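You operate a simulated robot arm through the tools that you are given. There is no shell and no other tool.

You are at the controls of a simulated robot arm. One attempt, no reset.

Task
Stop the mixer, shut its outlet and switch it off.
Fine: black button first; then purple lever down, red knob pushed in, red switch off, blue valve shut, white switch off.
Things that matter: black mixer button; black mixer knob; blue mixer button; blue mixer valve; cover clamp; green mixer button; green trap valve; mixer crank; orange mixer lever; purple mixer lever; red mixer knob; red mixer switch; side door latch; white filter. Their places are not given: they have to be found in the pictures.

Only the result counts: the job must be done as asked and must still hold three seconds after the hand-in. Knocking over, shifting, dropping, spilling or breaking anything else fails it.

Robot
A 7-joint arm with a two-finger parallel gripper, fixed in place. Base frame: the origin is on the floor under the middle of its stand, x ahead of it, y to its left, z up. Lengths are in cm, angles in rad, forces in N, time in s.
It reaches about 109.1 cm from its shoulder. Its first joint turns from -2.496 to 2.496 rad. Payload 3 kg.
The TCP is the grasp point between the finger pads, 3 cm short of the fingertips. In the tool frame z runs along the fingers and y along their closing line. Largest opening 9.4 cm; finger width 2.8, thickness 1; the body of the gripper, 5 by 9.6 cm, starts 5.5 cm behind the TCP.
Orientation is told as [roll, pitch, yaw] about the base's x, y, z axes, in that order, counted from this pose: with the fingers straight down and closing along the base's y, the tool's x points along the base's -x, its y along +y and its z along -z.

Tools
- The arm moves only by the tool drive_tool. Its argument "targets" is a list of rows, each a list of 3 entries, a list of its own where there are three numbers: the turn, a rotation vector about the tool's x, y, z in rad, then the shift along the tool's x, y, z in cm, then the opening, from 0 (shut) to 1 (fully open). In form: [[[wx, wy, wz], [dx, dy, dz], fingers], ...]. A call has 1 to 20 rows; each row is the pose to reach, as a shift and turn from the pose commanded when the call began, along the tool's axes at that moment. Each row takes 0.2 s and may step no farther than 5 cm and 0.15 rad from the row before; otherwise, or with a gripper value out of range, the whole call is refused. A pose out of reach is approached as far as the arm can. The call stops where the force on the tool passes 90 N (or 10 N more than at its start, if that is more) or the arm is blocked; 0.2 s more then pass. The fingers move at their own pace (about 4.5 cm/s each) and stop on an object; they squeeze with about 22 N. The grip force told is the motor's: it shows also when the fingers shut on nothing. Time passes only in rows, and 0.2 s behind the last, so rows that repeat a pose let the fingers close. It gives the time, the measured TCP pose, the force on the tool (base axes), the opening and the grip force at its end, in the units of the frame above (readings bear some noise), with the torque about the TCP (base axes, N m) and any sound that the robot's microphone picked up, and new pictures: "show" is both (left out), scene, wrist or none.
- Cameras (640 x 400 px; columns grow to the right, rows downward): "scene" is fixed at [5, -49.89, 180.98]; the picture's right is [0.42, -0.91, 0.00], its down [-0.59, -0.28, -0.75] and it looks along [0.68, 0.32, -0.66] (base axes); focal length 322 px, centre (320, 200). "wrist" rides on the gripper at [7.6, 1.4, -10.2] in the tool frame; the picture's right is [-0.18, 0.98, 0.00], its down [-0.75, -0.14, -0.64] and it looks along [-0.63, -0.12, 0.77] (tool axes); focal length 243 px, centre (320, 200).
- slide_trunk(by): moves the trunk up (or, below 0, down) by that many cm; the arm rides with it, the base frame stays. It gives what a move gives, with no picture.
- point_at(camera, pixels): for up to 12 pixels [column, row] of the newest picture of that camera ("zoom" is the newest enlarged one), the place [x, y, z] in the base frame of the surface seen there, good to about 0.2 cm. It takes no simulated time.
- zoom(camera, box): a new picture of the part [left, top, right, bottom] of that camera's present view, enlarged. It takes no simulated time.
- finish_job(): hands the job in; it is judged then, once.

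Open the gripper and draw the arm clear of the work before you hand the job in, unless the task says otherwise.

The tools are called as name(argument=value, ...) on one line, values as JSON. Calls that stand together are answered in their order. drive_tool: Moves the arm, as the interface text tells. Its arguments: {"type":"object","properties":{"targets":{"type":"array","items":{"type":"array"}},"show":{"type":"string","enum":["both","scene","wrist","none"]}},"required":["targets"]} The other tools are called the same way: slide_trunk (by) moves the trunk up or down; point_at (camera, pixels) gives the place of the surface under pixels of a picture; zoom (camera, box) takes an enlarged picture of a part of a camera's view; finish_job () hands the job in.

At the start:

```text
time: 0.0
ee_pos: [59.82, -4.28, 145.47]
orientation: [0.001, 0.001, 0.001]
force: [-0.2, -0.6, -1.2]
ft_torque: [0.01, 0.0, 0.0]
grip_width: 9.39
gripper_force: 0.0
trunk travel left (down, up): [-30.0, 9.0]
```

scene: 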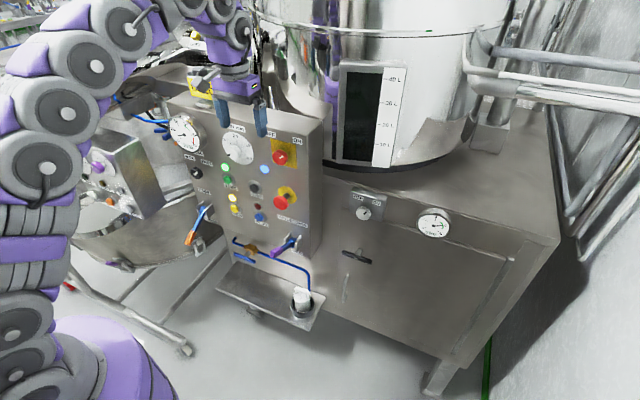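
wrist: 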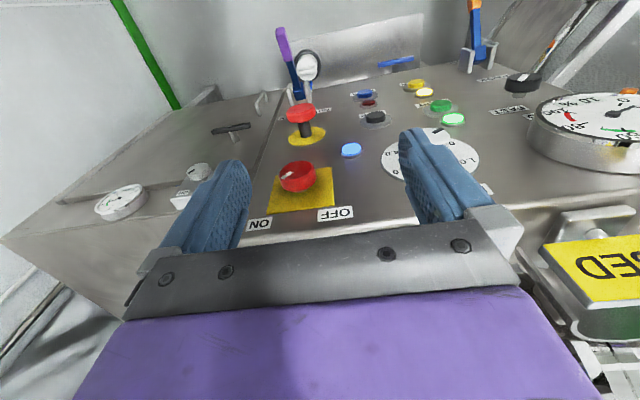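

I see the control panel at about (250,180) in the scene picture. I'll zoom in on the panel in both cameras to identify the controls.

zoom(camera="scene", box=[160, 90, 340, 203])

zoom(camera="scene", box=[170, 170, 350, 283])

zoom(camera="wrist", box=[230, 20, 550, 220])

```text
3.54 times, centred on (250, 146) of scene
```

zoom: 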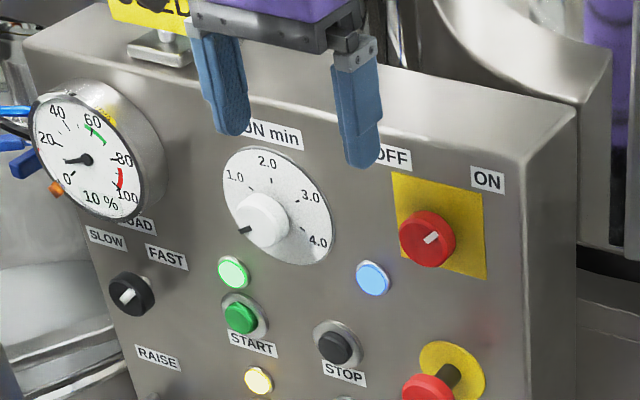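

```text
3.54 times, centred on (260, 226) of scene
```

zoom: 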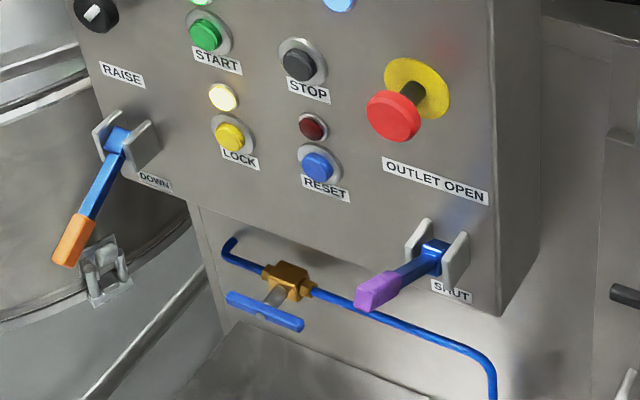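

```text
2.00 times, centred on (390, 120) of wrist
```

zoom: 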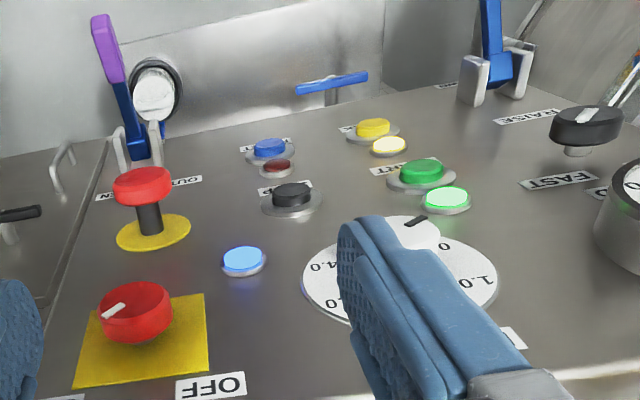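

The panel shows START/STOP/LOCK/RESET buttons, red OFF/ON switch, red pulled knob, purple lever (OUTLET OPEN/SHUT), blue valve below. I now look for the white switch and other things around (362,210), (60,180) and the label strip.

zoom(camera="scene", box=[320, 170, 480, 270])

zoom(camera="scene", box=[60, 110, 220, 210])

zoom(camera="scene", box=[200, 220, 360, 340])

zoom(camera="scene", box=[0, 0, 320, 120])

zoom(camera="wrist", box=[80, 80, 280, 230])

zoom(camera="wrist", box=[440, 0, 640, 150])

```text
4.00 times, centred on (400, 220) of scene
```

zoom: 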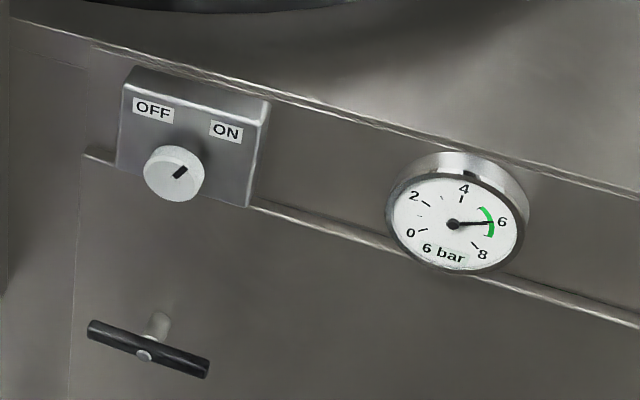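

```text
4.00 times, centred on (140, 160) of scene
```

zoom: 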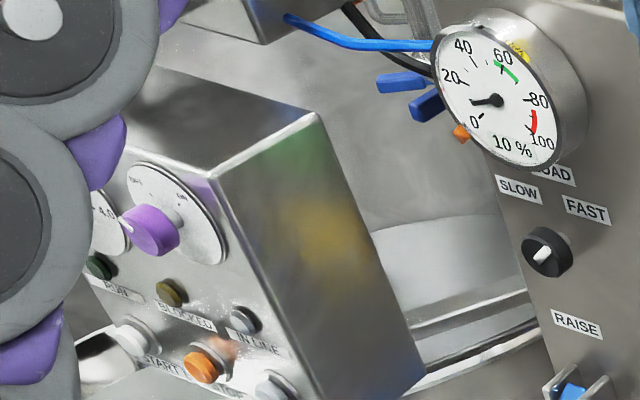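

```text
3.33 times, centred on (280, 280) of scene
```

zoom: 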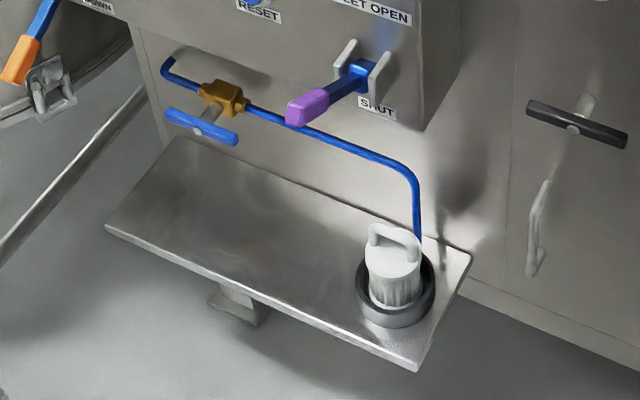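

```text
2.00 times, centred on (160, 60) of scene
```

zoom: 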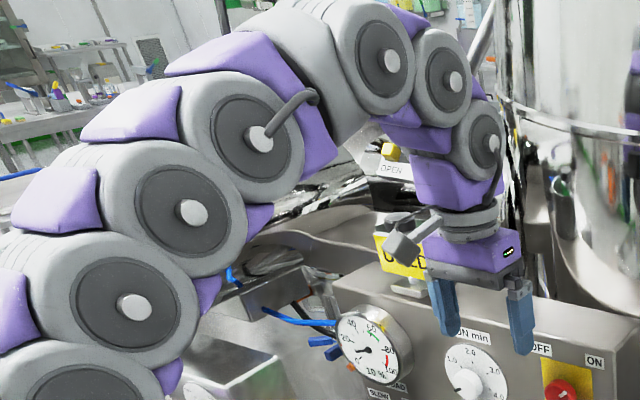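

```text
2.67 times, centred on (180, 155) of wrist
```

zoom: 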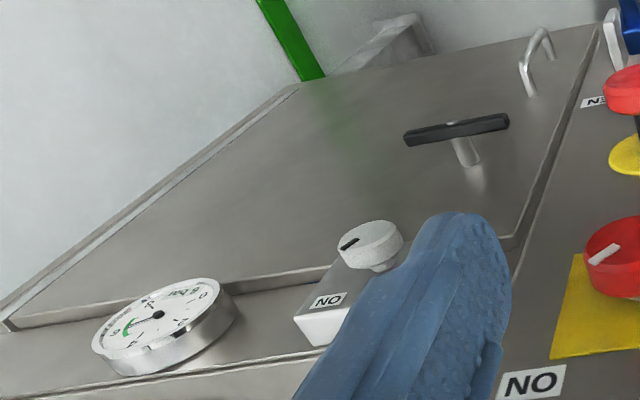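

```text
2.67 times, centred on (540, 75) of wrist
```

zoom: 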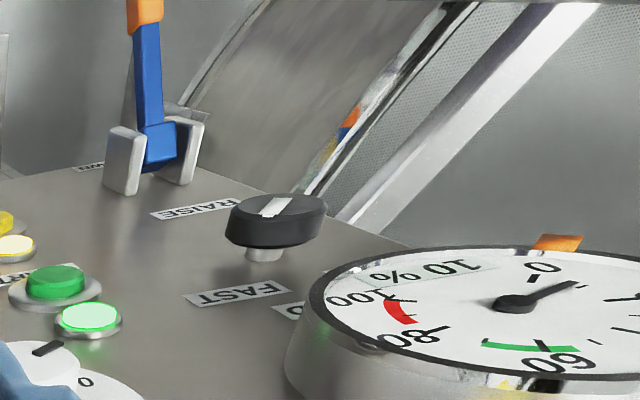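

I'll measure key places in the scene picture: STOP button (254,187), red switch (280,157), red knob (285,194), purple lever, blue valve, white switch (363,213), and panel surface points.

zoom(camera="scene", box=[200, 130, 330, 211])

point_at(camera="scene", pixels=[[254, 187], [225, 180], [280, 157], [284, 194], [263, 171], [261, 217], [240, 211], [270, 190], [297, 150], [310, 200], [197, 172], [363, 213]])

```text
4.92 times, centred on (265, 170) of scene
```

zoom: 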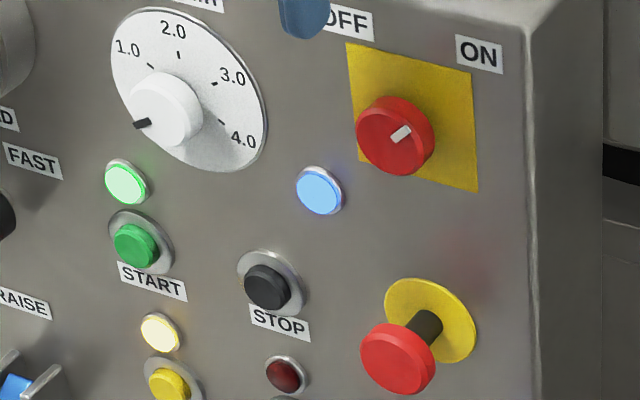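

```text
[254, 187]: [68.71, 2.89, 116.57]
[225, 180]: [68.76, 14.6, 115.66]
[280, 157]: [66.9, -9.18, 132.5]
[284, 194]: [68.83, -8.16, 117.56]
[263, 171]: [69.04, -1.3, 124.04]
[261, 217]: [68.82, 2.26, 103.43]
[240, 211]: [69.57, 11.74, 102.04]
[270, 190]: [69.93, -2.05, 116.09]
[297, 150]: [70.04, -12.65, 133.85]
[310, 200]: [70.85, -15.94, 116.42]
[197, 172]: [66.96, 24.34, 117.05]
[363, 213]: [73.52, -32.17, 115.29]
```

The panel is at x≈70 facing −x; the STOP button cap is at about (68.7, 2.8, 116.4). I'll draw back, turn the tool to point at +x (turn −π/2 about tool y) and close the fingers, ending in front of STOP at x≈50.

drive_tool(targets=[[[0, 0, 0], [3, 0, 0], 0], [[0, -0.1428, 0], [6, 0.5, 1], 0], [[0, -0.2856, 0], [9, 1.2, 3], 0], [[0, -0.4284, 0], [10, 2, 6], 0], [[0, -0.5712, 0], [10, 3, 9], 0], [[0, -0.714, 0], [10, 4, 12], 0], [[0, -0.8568, 0], [10, 5, 15], 0], [[0, -0.9996, 0], [10, 6, 18], 0], [[0, -1.1424, 0], [10, 7.08, 21], 0], [[0, -1.2852, 0], [10, 7.08, 24], 0], [[0, -1.428, 0], [10, 7.08, 27], 0], [[0, -1.5708, 0], [10, 7.08, 29.07], 0], [[0, -1.5708, 0], [10, 7.08, 29.07], 0]])

```text
time: 3.0
ee_pos: [55.7, 7.54, 116.68]
orientation: [2.395, -1.518, -2.461]
force: [0.6, -0.4, -1.4]
ft_torque: [-0.01, -0.01, -0.02]
grip_width: 0.0
gripper_force: 22.3
out of reach, approached as far as the arm can: row 7, 8, 9, 10, 11, 12, 13
trunk travel left (down, up): [-30.0, 9.0]
stopped in row 13: the arm was blocked; the commanded pose is now the measured one
```

scene: 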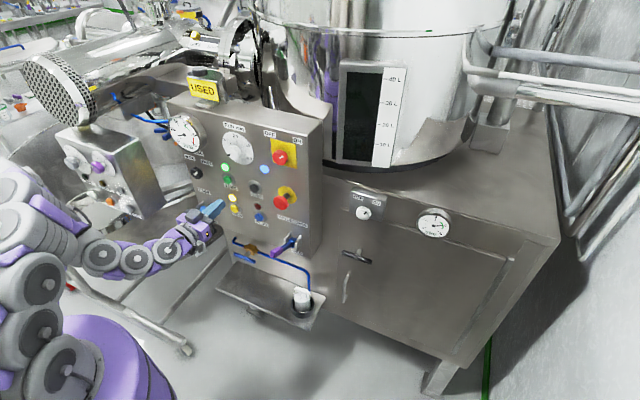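
wrist: 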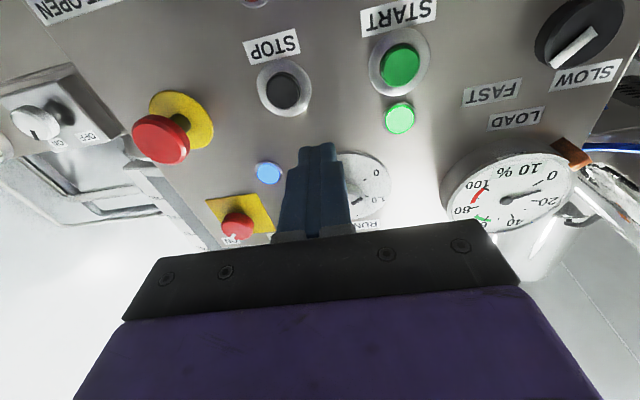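

The tool now points nearly at +x at (55.7, 7.5, 116.7); the wrist picture is upside down with STOP at (284,91). I measure precise places through the wrist camera.

point_at(camera="wrist", pixels=[[284, 91], [284, 72], [305, 100], [160, 140], [182, 122], [237, 225], [250, 210], [268, 172], [330, 110], [37, 122], [60, 80], [400, 65]])

zoom(camera="wrist", box=[180, 20, 380, 145])

```text
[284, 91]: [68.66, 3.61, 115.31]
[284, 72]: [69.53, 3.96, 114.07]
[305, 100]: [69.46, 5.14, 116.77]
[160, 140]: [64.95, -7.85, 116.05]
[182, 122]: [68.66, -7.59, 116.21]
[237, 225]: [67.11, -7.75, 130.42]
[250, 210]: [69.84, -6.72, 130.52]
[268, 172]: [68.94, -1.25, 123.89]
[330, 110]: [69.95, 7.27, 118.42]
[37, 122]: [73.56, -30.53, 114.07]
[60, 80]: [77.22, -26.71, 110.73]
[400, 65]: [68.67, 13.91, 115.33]
```

```text
3.20 times, centred on (280, 82) of wrist
```

zoom: 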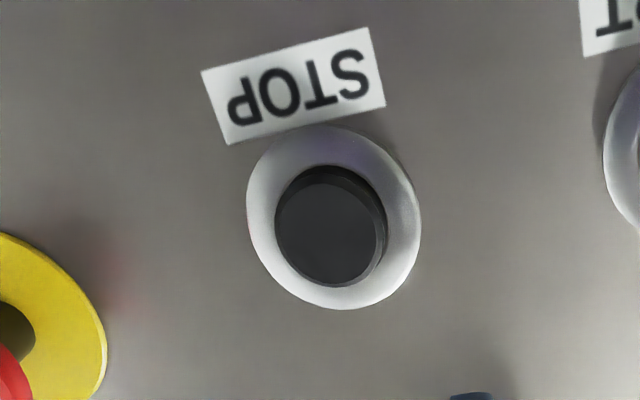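

I refine the STOP cap centre with the current wrist zoom picture (cap centre ≈ (326,232)).

point_at(camera="zoom", pixels=[[326, 232], [283, 235], [370, 232], [326, 190], [326, 275], [255, 220], [412, 220], [330, 137], [340, 302]])

point_at(camera="scene", pixels=[[254, 187], [255, 188], [254, 189], [252, 188], [257, 188], [254, 185]])

```text
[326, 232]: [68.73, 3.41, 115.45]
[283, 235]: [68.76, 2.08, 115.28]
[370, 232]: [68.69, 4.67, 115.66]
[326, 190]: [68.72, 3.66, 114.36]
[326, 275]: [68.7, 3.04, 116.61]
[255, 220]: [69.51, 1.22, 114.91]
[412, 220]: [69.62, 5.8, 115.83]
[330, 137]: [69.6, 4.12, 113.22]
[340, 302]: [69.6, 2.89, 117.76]
```

```text
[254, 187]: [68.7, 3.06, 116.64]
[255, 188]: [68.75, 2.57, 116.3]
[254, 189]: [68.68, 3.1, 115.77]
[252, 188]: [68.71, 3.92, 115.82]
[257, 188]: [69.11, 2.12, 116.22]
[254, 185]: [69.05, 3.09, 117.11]
```

STOP centre is at (68.7, 3.45, 115.5). I correct the small tool tilt and line up in front of it with fingertips near x≈64.

drive_tool(targets=[[[-0.017, 0.01, -0.008], [0.3, -0.9, 1.5], 0], [[-0.034, 0.02, -0.016], [0.65, -1.8, 2.8], 0], [[-0.05, 0.03, -0.025], [1.0, -2.8, 4.1], 0], [[-0.067, 0.04, -0.033], [1.3, -3.7, 5.5], 0], [[-0.067, 0.04, -0.033], [1.3, -3.7, 5.5], 0]])

```text
time: 4.2
ee_pos: [60.96, 3.22, 115.27]
orientation: [1.372, -1.568, -1.376]
force: [0.0, 0.4, 0.0]
ft_torque: [0.01, -0.02, -0.01]
grip_width: 0.01
gripper_force: 21.8
trunk travel left (down, up): [-30.0, 9.0]
```

scene: 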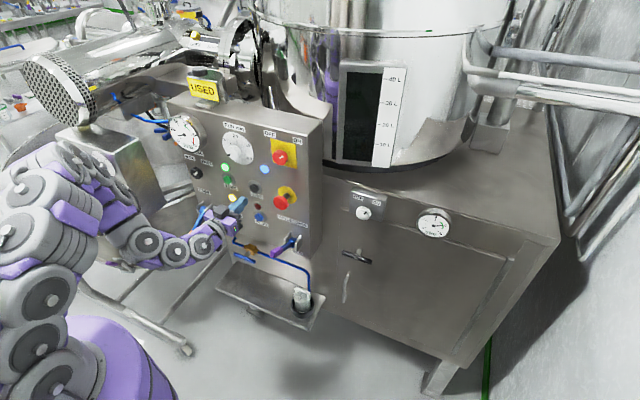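
wrist: 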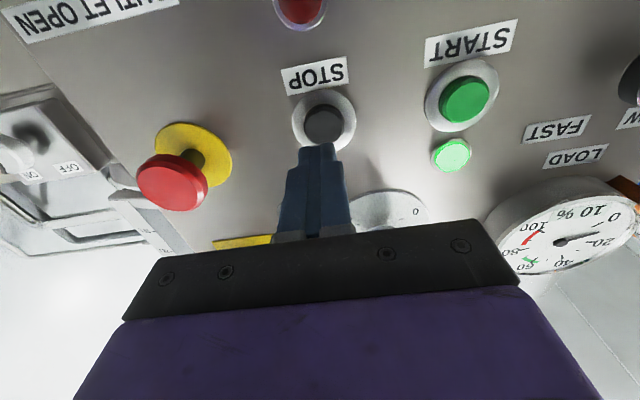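

The fingers point squarely at STOP (325,122 in wrist) from (61.0, 3.2, 115.3). I move in and press it gently in small steps, then look at force and sound.

drive_tool(targets=[[[0, 0, 0], [-0.2, 0.2, 2.0], 0], [[0, 0, 0], [-0.2, 0.2, 4.0], 0], [[0, 0, 0], [-0.2, 0.2, 4.5], 0], [[0, 0, 0], [-0.2, 0.2, 4.8], 0], [[0, 0, 0], [-0.2, 0.2, 5.1], 0], [[0, 0, 0], [-0.2, 0.2, 5.4], 0]])

```text
time: 5.6
ee_pos: [66.18, 3.39, 115.64]
orientation: [1.069, -1.567, -1.075]
force: [-10.8, 0.5, -0.5]
ft_torque: [0.04, -0.12, 0.0]
grip_width: 0.0
gripper_force: 21.8
trunk travel left (down, up): [-30.0, 9.0]
heard: click
```

scene: 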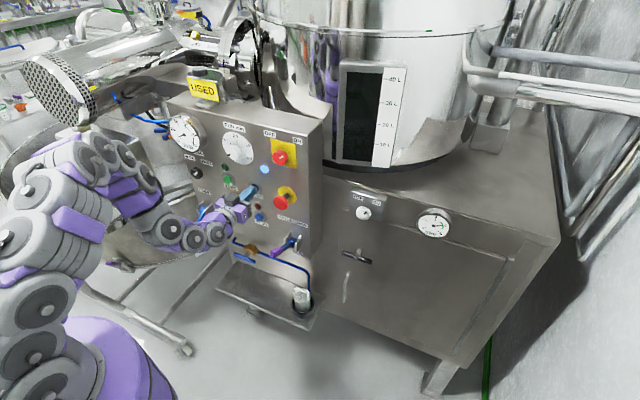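
wrist: 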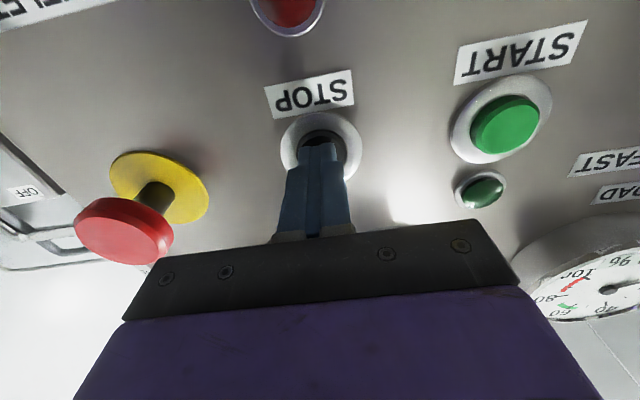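

A click was heard and the green lamp by START went out, so the mixer stopped. I back off straight and then examine the purple lever in the scene picture.

drive_tool(targets=[[[0, 0, 0], [0, 0, -3], 0], [[0, 0, 0], [0, 0, -6], 0], [[0, 0, 0], [0, 0, -8], 0]])

zoom(camera="scene", box=[220, 200, 330, 269])

```text
time: 6.4
ee_pos: [58.57, 3.39, 115.18]
orientation: [-0.709, -1.55, 0.704]
force: [-0.3, 0.4, -0.4]
ft_torque: [0.04, -0.01, -0.02]
grip_width: 0.02
gripper_force: 22.1
out of reach, approached as far as the arm can: row 3
trunk travel left (down, up): [-30.0, 9.0]
```

scene: 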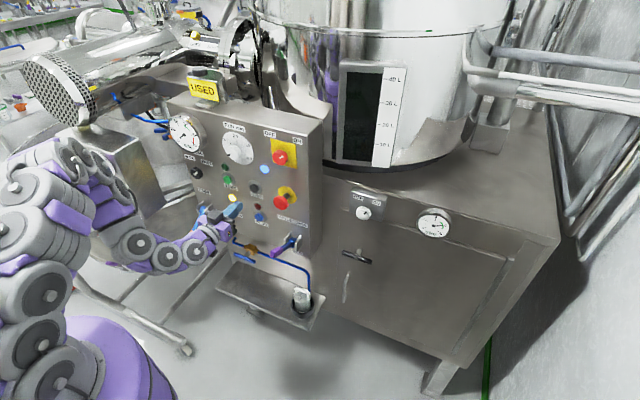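
wrist: 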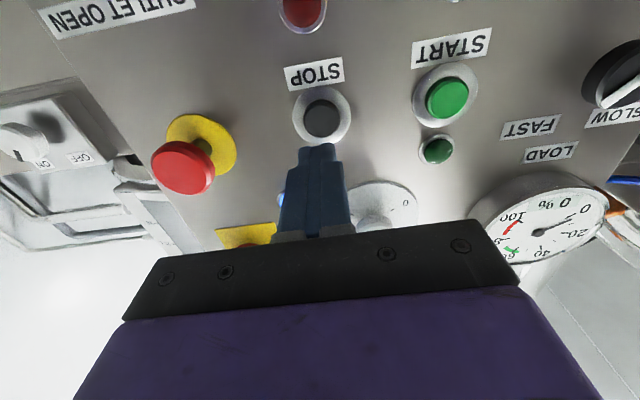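

```text
5.80 times, centred on (275, 234) of scene
```

zoom: 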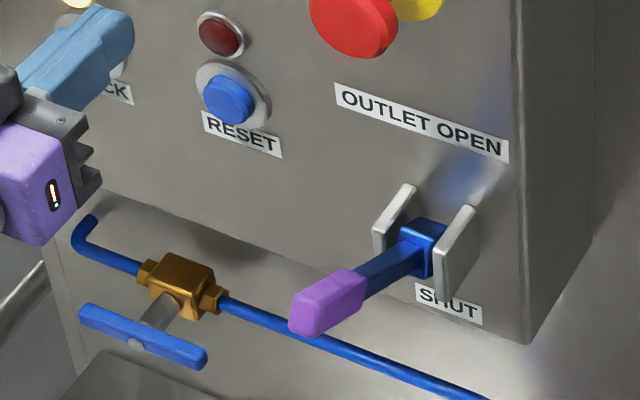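

I measure the purple lever, its bracket, and the blue valve from the zoom picture.

point_at(camera="zoom", pixels=[[310, 312], [345, 290], [345, 310], [385, 270], [420, 235], [395, 215], [460, 235], [440, 260], [143, 345], [100, 322], [190, 357], [180, 285]])

point_at(camera="zoom", pixels=[[300, 300], [330, 275], [360, 275], [325, 325], [160, 315], [85, 310], [200, 350], [150, 270], [210, 300], [90, 235], [300, 337], [440, 380]])

```text
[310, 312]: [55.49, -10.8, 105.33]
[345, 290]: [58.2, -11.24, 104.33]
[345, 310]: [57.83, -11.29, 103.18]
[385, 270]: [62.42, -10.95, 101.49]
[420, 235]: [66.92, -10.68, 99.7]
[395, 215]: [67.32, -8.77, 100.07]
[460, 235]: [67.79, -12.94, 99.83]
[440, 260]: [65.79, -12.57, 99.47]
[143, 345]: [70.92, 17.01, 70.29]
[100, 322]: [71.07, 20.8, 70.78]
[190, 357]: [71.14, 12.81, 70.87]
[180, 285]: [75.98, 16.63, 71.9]
```

```text
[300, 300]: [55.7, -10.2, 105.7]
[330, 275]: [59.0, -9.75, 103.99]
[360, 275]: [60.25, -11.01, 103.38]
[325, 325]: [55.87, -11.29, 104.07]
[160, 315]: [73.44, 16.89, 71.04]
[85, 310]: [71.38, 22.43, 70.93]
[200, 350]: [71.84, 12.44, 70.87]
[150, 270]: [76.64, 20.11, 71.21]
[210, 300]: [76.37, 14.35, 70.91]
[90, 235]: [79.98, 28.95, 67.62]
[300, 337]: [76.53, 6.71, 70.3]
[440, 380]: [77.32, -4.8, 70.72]
```

The lever is long: tip at about (55.3,-10.8,105), pivot near (67.5,-10.8,99), pointing out and up. I turn the tool to fingers-down above the lever handle so I can push it down from above.

drive_tool(targets=[[[0, 0.1428, 0], [-0.3, 0, 0], 0], [[0, 0.2856, 0], [-0.8, 0, -0.3], 0], [[0, 0.4284, 0], [-1.4, 0, -0.6], 0], [[0, 0.5712, 0], [-2, -1, -0.9], 0], [[0, 0.714, 0], [-2.4, -3, -0.9], 0], [[0, 0.8568, 0], [-2.4, -5, -0.9], 0], [[0, 0.9996, 0], [-2.4, -7, -0.9], 0], [[0, 1.1424, 0], [-2.4, -9, -0.9], 0], [[0, 1.2852, 0], [-2.4, -11, -0.9], 0], [[0, 1.428, 0], [-2.4, -13, -0.9], 0], [[0, 1.5708, 0], [-2.4, -14.1, -0.9], 0], [[0, 1.5708, 0], [-2.4, -14.1, -0.9], 0]])

```text
time: 9.0
ee_pos: [57.29, -10.79, 117.99]
orientation: [0.006, 0.0, -0.004]
force: [-0.2, -0.1, 0.3]
ft_torque: [0.0, 0.02, 0.0]
grip_width: 0.01
gripper_force: 21.3
out of reach, approached as far as the arm can: row 1, 2, 3, 4
trunk travel left (down, up): [-30.0, 9.0]
```

scene: 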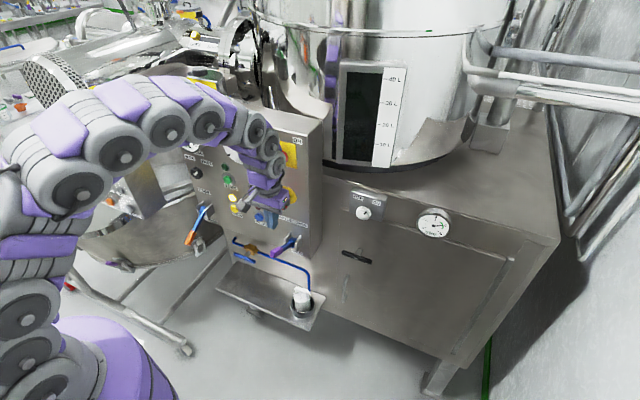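
wrist: 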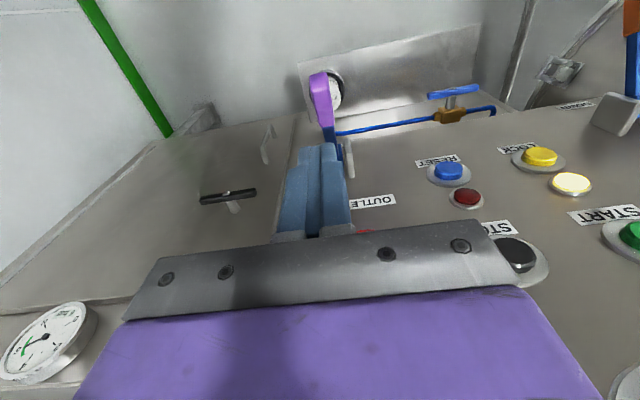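

The tool now points straight down above the lever; the lever grip is at about (320,95) in the wrist picture. I measure it.

point_at(camera="wrist", pixels=[[319, 76], [316, 90], [325, 110], [328, 130], [310, 80], [333, 120], [322, 100], [321, 90]])

zoom(camera="wrist", box=[260, 50, 400, 150])

```text
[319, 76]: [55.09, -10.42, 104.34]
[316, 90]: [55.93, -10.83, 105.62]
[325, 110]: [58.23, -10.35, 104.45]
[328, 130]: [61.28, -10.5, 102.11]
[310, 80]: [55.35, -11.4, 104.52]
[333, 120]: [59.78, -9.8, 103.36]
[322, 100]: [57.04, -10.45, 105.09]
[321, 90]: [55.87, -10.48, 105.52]
```

```text
4.00 times, centred on (330, 100) of wrist
```

zoom: 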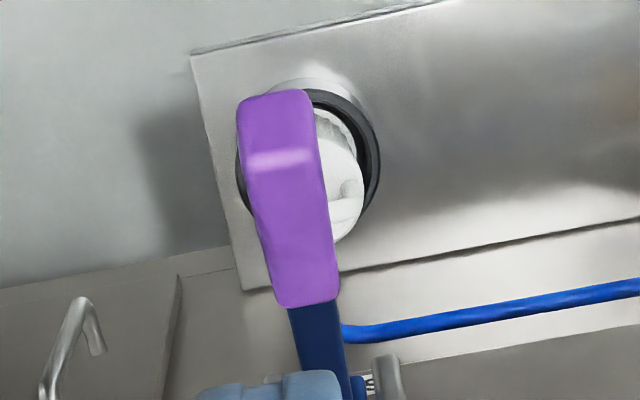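

Grip centre is y≈-10.6, top at z≈105. I shift slightly toward the panel (x≈59), lower over the lever and begin pushing it down in small steps.

drive_tool(targets=[[[0, 0, 0], [-1.0, 0.15, 3.5], 0], [[0, 0, 0], [-1.7, 0.15, 7.0], 0], [[0, 0, 0], [-1.7, 0.15, 9.5], 0], [[0, 0, 0], [-1.7, 0.15, 10.5], 0], [[0, 0, 0], [-1.7, 0.15, 11.5], 0], [[0, 0, 0], [-1.7, 0.15, 12.5], 0], [[0, 0, 0], [-1.7, 0.15, 13.5], 0], [[0, 0, 0], [-1.7, 0.15, 14.5], 0], [[0, 0, 0], [-1.7, 0.15, 15.5], 0], [[0, 0, 0], [-1.7, 0.15, 16.5], 0]])

```text
time: 11.2
ee_pos: [59.08, -10.56, 101.4]
orientation: [0.004, 0.0, -0.004]
force: [0.4, 0.7, 0.1]
ft_torque: [-0.02, 0.01, 0.01]
grip_width: 0.0
gripper_force: 22.0
trunk travel left (down, up): [-30.0, 9.0]
```

scene: 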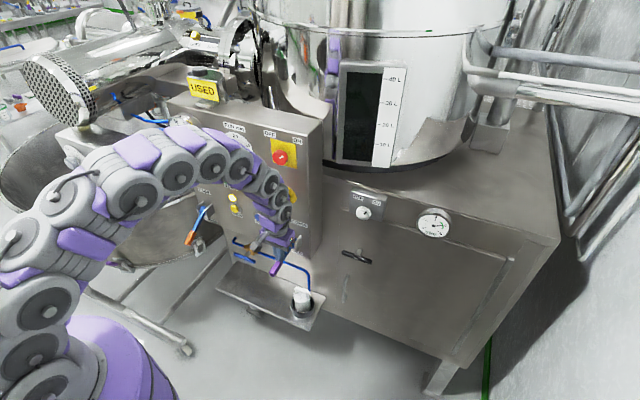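
wrist: 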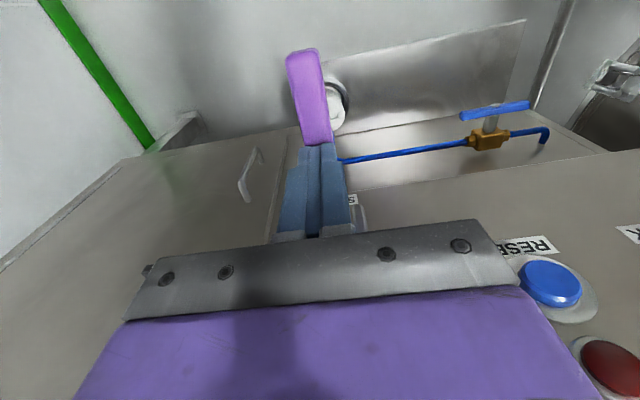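

Force is near zero at TCP z=101.4; the lever grip appears at (310,90). I check the lever's present angle.

point_at(camera="wrist", pixels=[[303, 55], [308, 80], [313, 110], [318, 138], [295, 80], [323, 100]])

zoom(camera="scene", box=[220, 200, 330, 269])

```text
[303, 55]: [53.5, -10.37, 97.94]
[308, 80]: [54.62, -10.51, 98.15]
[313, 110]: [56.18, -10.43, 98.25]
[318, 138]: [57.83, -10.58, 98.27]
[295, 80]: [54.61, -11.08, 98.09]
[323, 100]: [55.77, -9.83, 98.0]
```

```text
5.80 times, centred on (275, 234) of scene
```

zoom: 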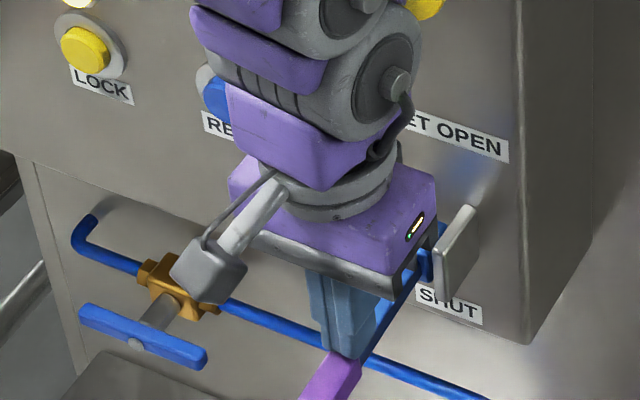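

The lever is now horizontal at z≈98 (SHUT label is lower). I keep pushing down while tilting the wrist back to stay clear of the red knob.

drive_tool(targets=[[[0, -0.1, 0], [0, 0, 0.8], 0], [[0, -0.2, 0], [0, 0, 1.6], 0], [[0, -0.3, 0], [0, 0, 2.4], 0], [[0, -0.4, 0], [0, 0, 3.2], 0], [[0, -0.4, 0], [0, 0, 4.0], 0], [[0, -0.4, 0], [0, 0, 4.6], 0], [[0, -0.4, 0], [0, 0, 5.2], 0]])

```text
time: 12.9
ee_pos: [59.08, -10.59, 97.53]
orientation: [-0.001, -0.423, -0.006]
force: [-42.8, -3.7, 70.2]
ft_torque: [-0.21, 0.99, 0.65]
grip_width: 0.0
gripper_force: 22.2
trunk travel left (down, up): [-30.0, 9.0]
stopped in row 7: the force on the tool passed its limit at 92 N (the readings are from after the stop); the commanded pose is now the measured one
```

scene: 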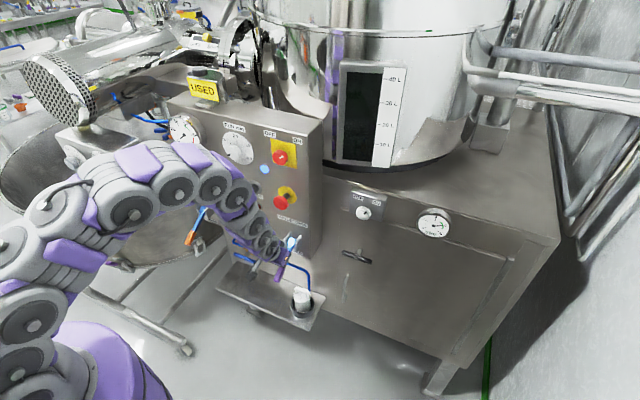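
wrist: 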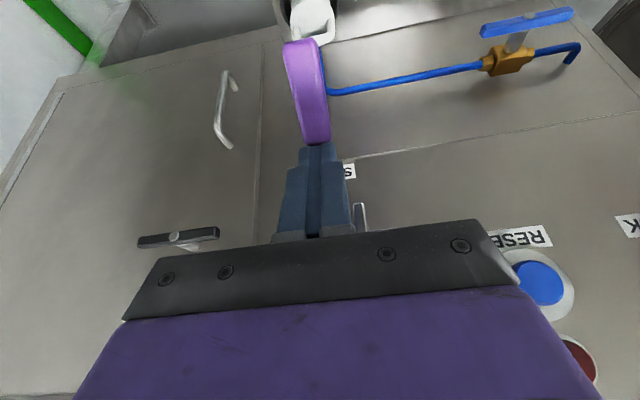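

Force rose to ~82 N at TCP z=97.5, so the lever may be at its lower stop. I check the lever's position before doing more.

point_at(camera="wrist", pixels=[[302, 46], [306, 75], [312, 105], [316, 135], [292, 60], [326, 100]])

zoom(camera="scene", box=[230, 210, 330, 273])

zoom(camera="wrist", box=[240, 20, 400, 220])

```text
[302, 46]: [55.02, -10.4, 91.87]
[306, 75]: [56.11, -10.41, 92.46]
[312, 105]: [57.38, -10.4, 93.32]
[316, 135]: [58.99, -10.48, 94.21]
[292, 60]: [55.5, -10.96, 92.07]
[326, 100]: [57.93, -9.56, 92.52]
```

```text
6.35 times, centred on (280, 242) of scene
```

zoom: 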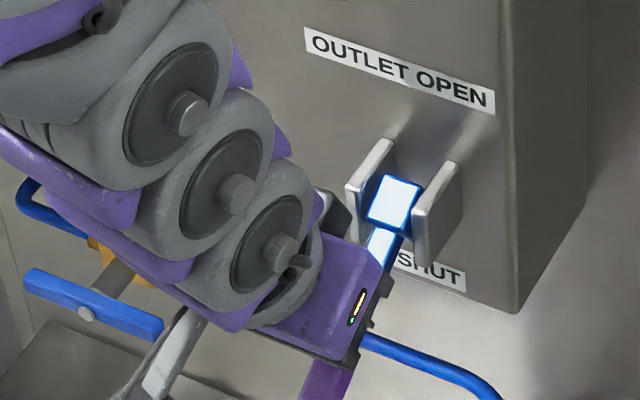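

```text
2.00 times, centred on (320, 120) of wrist
```

zoom: 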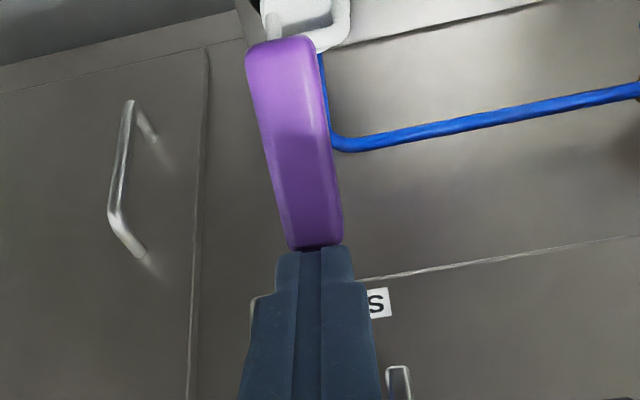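

The lever now points about 31° below horizontal (mirror of its earlier angle), i.e. at the SHUT stop. I back off along the tool axis and check it stays.

drive_tool(targets=[[[0, 0, 0], [0, 0, -2], 0], [[0, 0, 0], [0, 0, -5], 0], [[0, 0, 0], [0, 0, -9], 0], [[0, 0, 0], [0, 0, -13], 0]])

zoom(camera="scene", box=[170, 200, 330, 300])

```text
time: 13.9
ee_pos: [54.43, -10.94, 108.68]
orientation: [0.003, -0.416, -0.004]
force: [-0.6, 0.0, -0.2]
ft_torque: [0.05, 0.01, 0.02]
grip_width: 0.02
gripper_force: 22.1
trunk travel left (down, up): [-30.0, 9.0]
```

scene: 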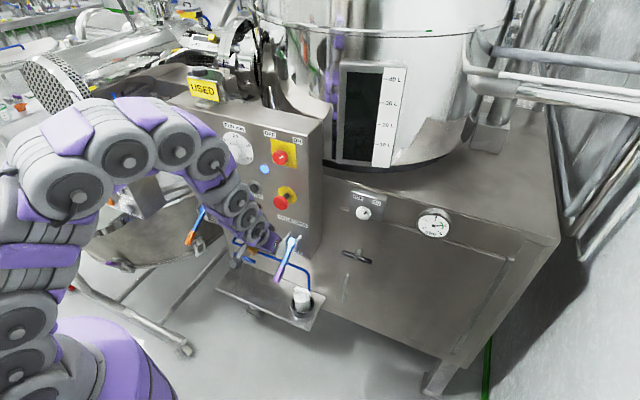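
wrist: 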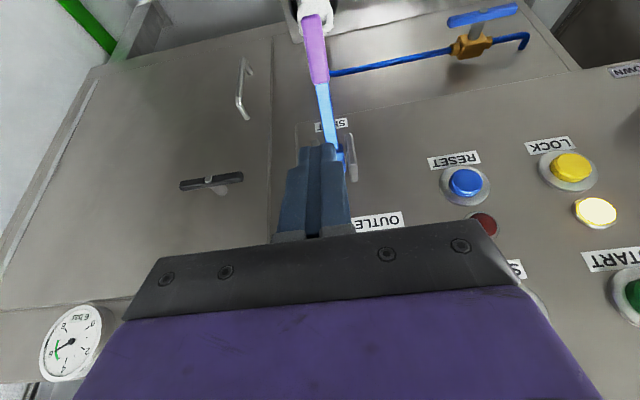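

```text
4.00 times, centred on (250, 250) of scene
```

zoom: 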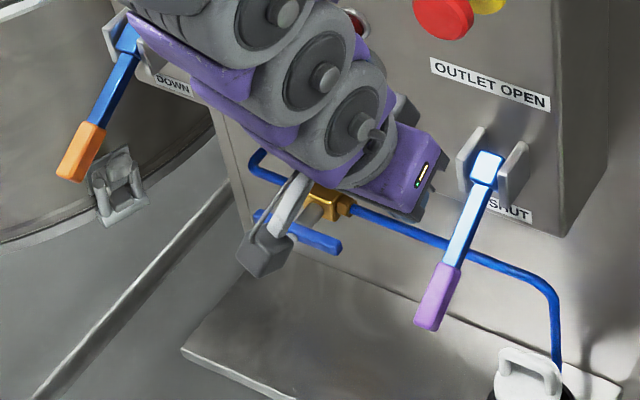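

The lever stays down, parallel to how the orange lever rests. Next is the red knob; I measure it in the scene at about (284,200).

zoom(camera="scene", box=[250, 130, 330, 220])

point_at(camera="scene", pixels=[[281, 202], [278, 202], [284, 202], [281, 199], [281, 206], [275, 199], [290, 189], [294, 194], [278, 280], [290, 248], [294, 242], [191, 238]])

```text
4.44 times, centred on (290, 175) of scene
```

zoom: 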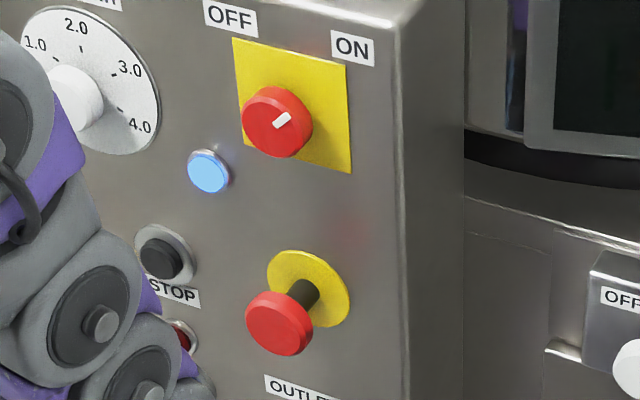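

```text
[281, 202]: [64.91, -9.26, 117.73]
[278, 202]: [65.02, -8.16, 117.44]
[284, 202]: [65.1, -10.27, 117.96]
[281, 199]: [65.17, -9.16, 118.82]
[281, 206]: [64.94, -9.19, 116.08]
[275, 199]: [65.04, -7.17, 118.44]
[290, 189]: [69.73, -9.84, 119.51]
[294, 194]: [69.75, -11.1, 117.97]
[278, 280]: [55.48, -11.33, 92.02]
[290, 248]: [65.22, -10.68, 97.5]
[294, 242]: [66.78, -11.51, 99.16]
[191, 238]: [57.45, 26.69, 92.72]
```

Knob face centre is about (64.95,-8.9,117.1). I turn the tool back to horizontal and line up in front of it, then refine with the wrist camera.

drive_tool(targets=[[[0, -0.1444, 0], [-0.9, 0.25, -0.72], 0], [[0, -0.2888, 0], [-1.9, 0.5, -1.44], 0], [[0, -0.4332, 0], [-2.8, 0.75, -2.16], 0], [[0, -0.5776, 0], [-3.8, 1.0, -2.88], 0], [[0, -0.722, 0], [-4.7, 1.25, -3.6], 0], [[0, -0.8664, 0], [-5.7, 1.5, -4.33], 0], [[0, -1.0108, 0], [-6.6, 1.75, -5.05], 0], [[0, -1.155, 0], [-7.54, 2.04, -5.77], 0], [[0, -1.155, 0], [-7.54, 2.04, -5.77], 0]])

```text
time: 15.9
ee_pos: [59.31, -8.4, 117.04]
orientation: [-2.801, -1.569, 2.797]
force: [0.4, 0.2, 0.5]
ft_torque: [-0.03, -0.03, 0.0]
grip_width: 0.0
gripper_force: 21.9
out of reach, approached as far as the arm can: row 6
trunk travel left (down, up): [-30.0, 9.0]
```

scene: 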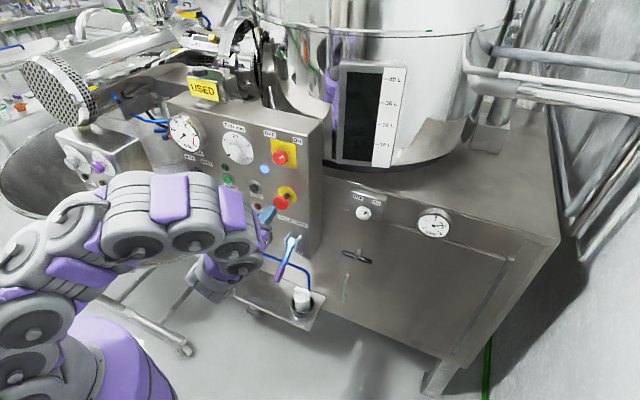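
wrist: 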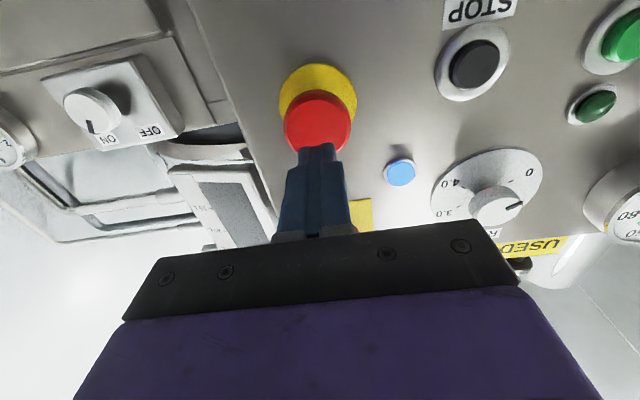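

The fingers point at the red knob at (318,120) in the wrist picture. I measure the knob face.

point_at(camera="wrist", pixels=[[318, 120], [288, 120], [348, 122], [318, 95], [318, 142], [300, 80], [345, 85], [316, 67]])

zoom(camera="wrist", box=[240, 40, 400, 180])

```text
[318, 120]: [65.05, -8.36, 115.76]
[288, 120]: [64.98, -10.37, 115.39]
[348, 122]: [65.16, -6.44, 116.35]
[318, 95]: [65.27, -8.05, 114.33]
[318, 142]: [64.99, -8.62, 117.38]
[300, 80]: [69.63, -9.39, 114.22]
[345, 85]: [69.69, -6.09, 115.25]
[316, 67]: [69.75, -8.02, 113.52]
```

```text
2.86 times, centred on (320, 110) of wrist
```

zoom: 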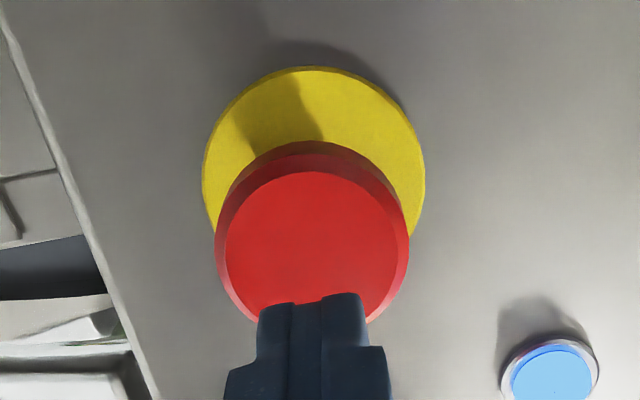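

Knob face centre ≈ (65.0,-8.4,116.4), fingertips at x≈62.3. I push it in along +x in small steps and watch force/sound.

drive_tool(targets=[[[0, 0, 0], [0.5, 0, 1.5], 0], [[0, 0, 0], [0.5, 0, 2.5], 0], [[0, 0, 0], [0.5, 0, 3.0], 0], [[0, 0, 0], [0.5, 0, 3.5], 0], [[0, 0, 0], [0.5, 0, 4.0], 0], [[0, 0, 0], [0.5, 0, 4.5], 0]])

```text
time: 17.3
ee_pos: [63.07, -8.69, 116.32]
orientation: [1.305, -1.566, -1.308]
force: [-43.4, -2.8, -10.1]
ft_torque: [-0.41, 0.06, 0.03]
grip_width: 0.0
gripper_force: 21.7
trunk travel left (down, up): [-30.0, 9.0]
```

scene: 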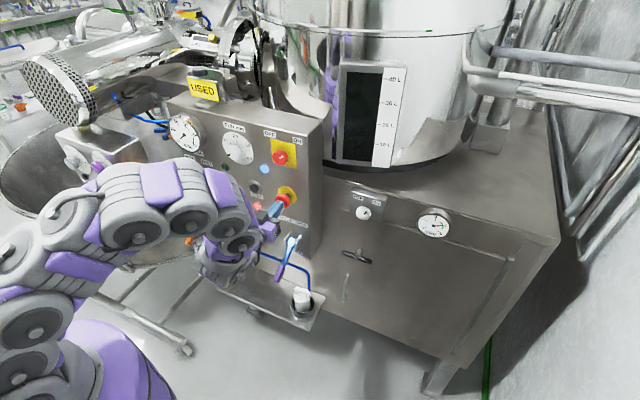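
wrist: 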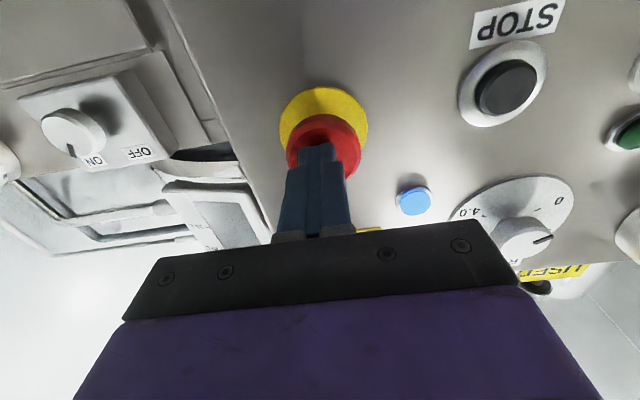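

Force is 43 N with the knob moved in about 1 cm, and the lamp near RESET (258,206) seems to have turned red. I push a little further until it bottoms out.

drive_tool(targets=[[[0, 0, 0], [0, 0, 0.4], 0], [[0, 0, 0], [0, 0, 0.8], 0], [[0, 0, 0], [0, 0, 1.2], 0], [[0, 0, 0], [0, 0, 1.6], 0]])

zoom(camera="scene", box=[230, 160, 330, 223])

```text
time: 17.8
ee_pos: [63.16, -8.65, 116.53]
orientation: [0.886, -1.56, -0.895]
force: [-82.6, -10.5, 15.5]
ft_torque: [-0.2, -1.52, -0.22]
grip_width: 0.0
gripper_force: 21.9
trunk travel left (down, up): [-30.0, 9.0]
stopped in row 2: the force on the tool passed its limit at 97 N (the readings are from after the stop); the commanded pose is now the measured one
```

scene: 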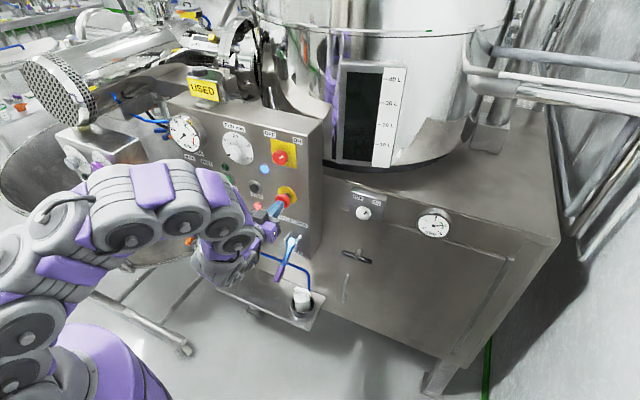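
wrist: 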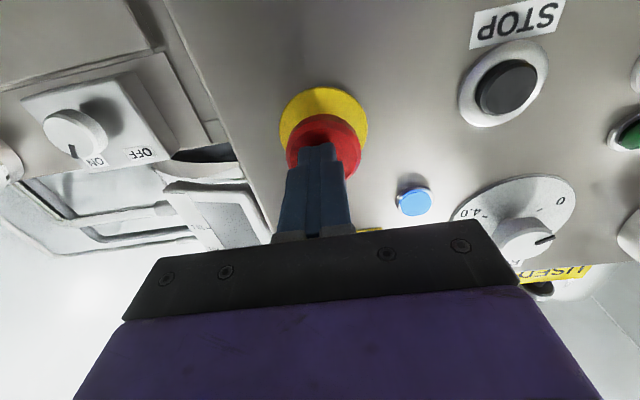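

```text
6.35 times, centred on (280, 192) of scene
```

zoom: 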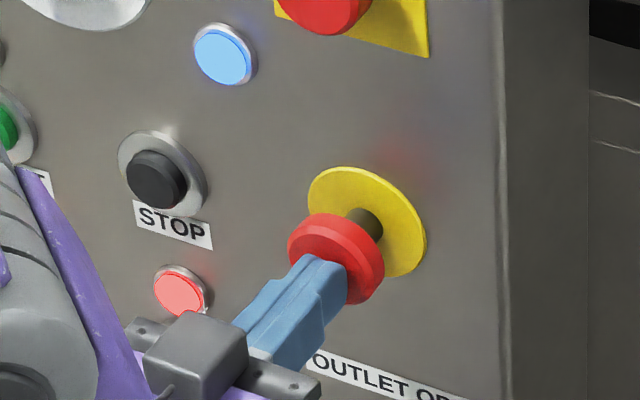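

The knob hit a hard stop (97 N) at about 66.1 and the red lamp is now lit at zoom (180,290). I back off and verify that it stays in.

drive_tool(targets=[[[0, 0, 0], [0, 0, -2], 0], [[0, 0, 0], [0, 0, -4.2], 0], [[0, 0, 0], [0, 0, -4.2], 0]])

zoom(camera="scene", box=[230, 130, 330, 223])

point_at(camera="scene", pixels=[[281, 200], [283, 200], [283, 198]])

```text
time: 18.6
ee_pos: [60.25, -8.38, 115.65]
orientation: [0.22, -1.556, -0.225]
force: [1.3, -0.3, -0.2]
ft_torque: [-0.02, -0.03, -0.01]
grip_width: 0.0
gripper_force: 22.2
trunk travel left (down, up): [-30.0, 9.0]
```

scene: 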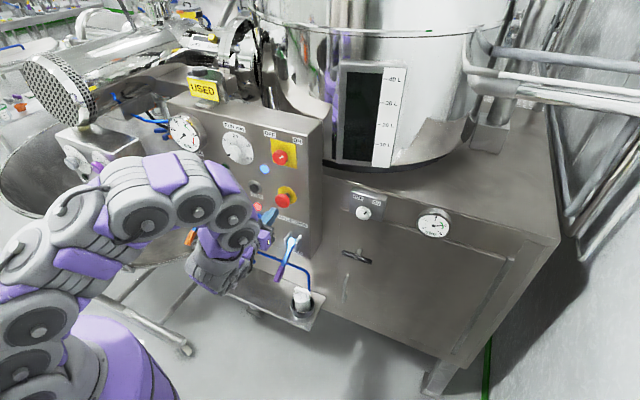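
wrist: 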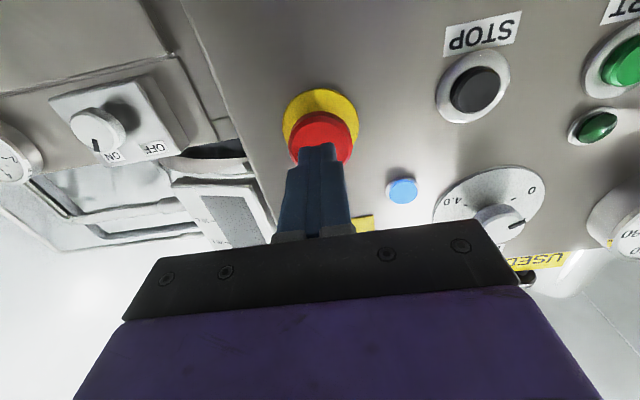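

```text
4.30 times, centred on (280, 176) of scene
```

zoom: 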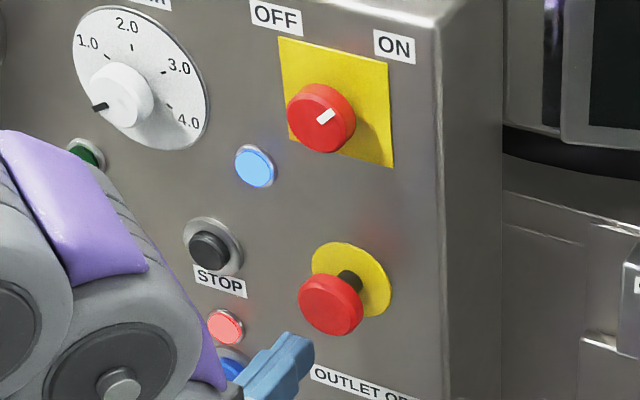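

```text
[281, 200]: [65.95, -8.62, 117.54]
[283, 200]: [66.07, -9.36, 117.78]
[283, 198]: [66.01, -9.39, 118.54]
```

The knob stays in at x≈66.0 and the lamp remains red. Next is the red switch at about (66.9,-9.2,132.4); I rise in front of it with fingers opening and look.

drive_tool(targets=[[[0, -0.014, 0], [-3, -0.2, 0], 0], [[0, -0.014, 0], [-7, -0.4, 0], 0.3], [[0, -0.014, 0], [-11, -0.6, -0.1], 0.7], [[0, -0.014, 0], [-14.5, -0.7, -0.2], 0.7], [[0, -0.014, 0], [-16.65, -0.7, -0.2], 0.7], [[0, -0.014, 0], [-16.65, -0.7, -0.2], 0.7]])

zoom(camera="wrist", box=[220, 40, 420, 240])

```text
time: 20.0
ee_pos: [61.53, -9.71, 131.03]
orientation: [2.975, -1.567, -2.979]
force: [-0.4, -0.5, 1.0]
ft_torque: [-0.01, 0.05, 0.0]
grip_width: 6.59
gripper_force: 0.0
out of reach, approached as far as the arm can: row 2, 3, 4, 5, 6
trunk travel left (down, up): [-30.0, 9.0]
```

scene: 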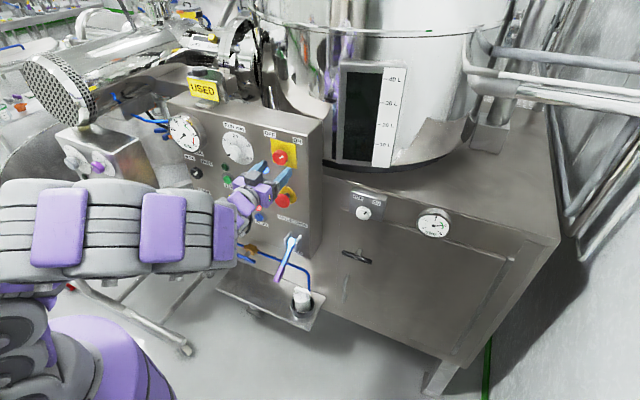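
wrist: 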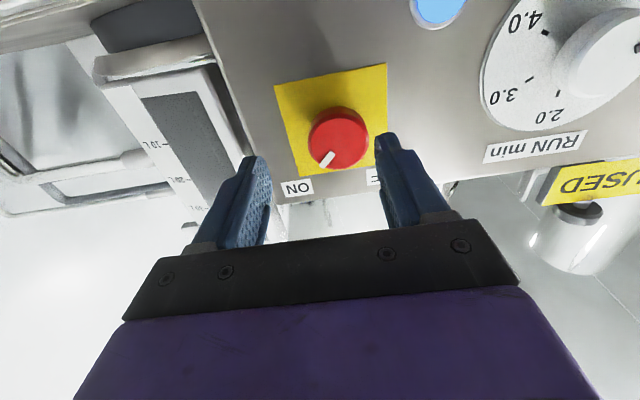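

```text
2.00 times, centred on (320, 140) of wrist
```

zoom: 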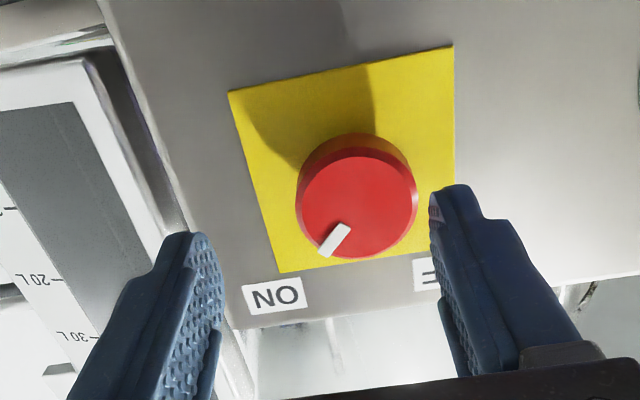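

The red switch is at (338,138) in the wrist picture, mark toward ON. I measure the knob centre, mark and plate.

point_at(camera="zoom", pixels=[[357, 203], [302, 205], [412, 203], [357, 155], [360, 252], [345, 230], [325, 248], [290, 150], [430, 100], [306, 165], [276, 296], [425, 270]])

```text
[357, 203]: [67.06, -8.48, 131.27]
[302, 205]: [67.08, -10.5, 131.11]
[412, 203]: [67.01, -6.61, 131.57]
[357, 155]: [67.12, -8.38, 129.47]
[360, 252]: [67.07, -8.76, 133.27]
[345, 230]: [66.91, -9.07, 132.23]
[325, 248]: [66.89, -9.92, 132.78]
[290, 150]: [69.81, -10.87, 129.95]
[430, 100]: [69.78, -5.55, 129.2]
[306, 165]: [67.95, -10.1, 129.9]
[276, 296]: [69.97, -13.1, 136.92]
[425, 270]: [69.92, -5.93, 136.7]
```

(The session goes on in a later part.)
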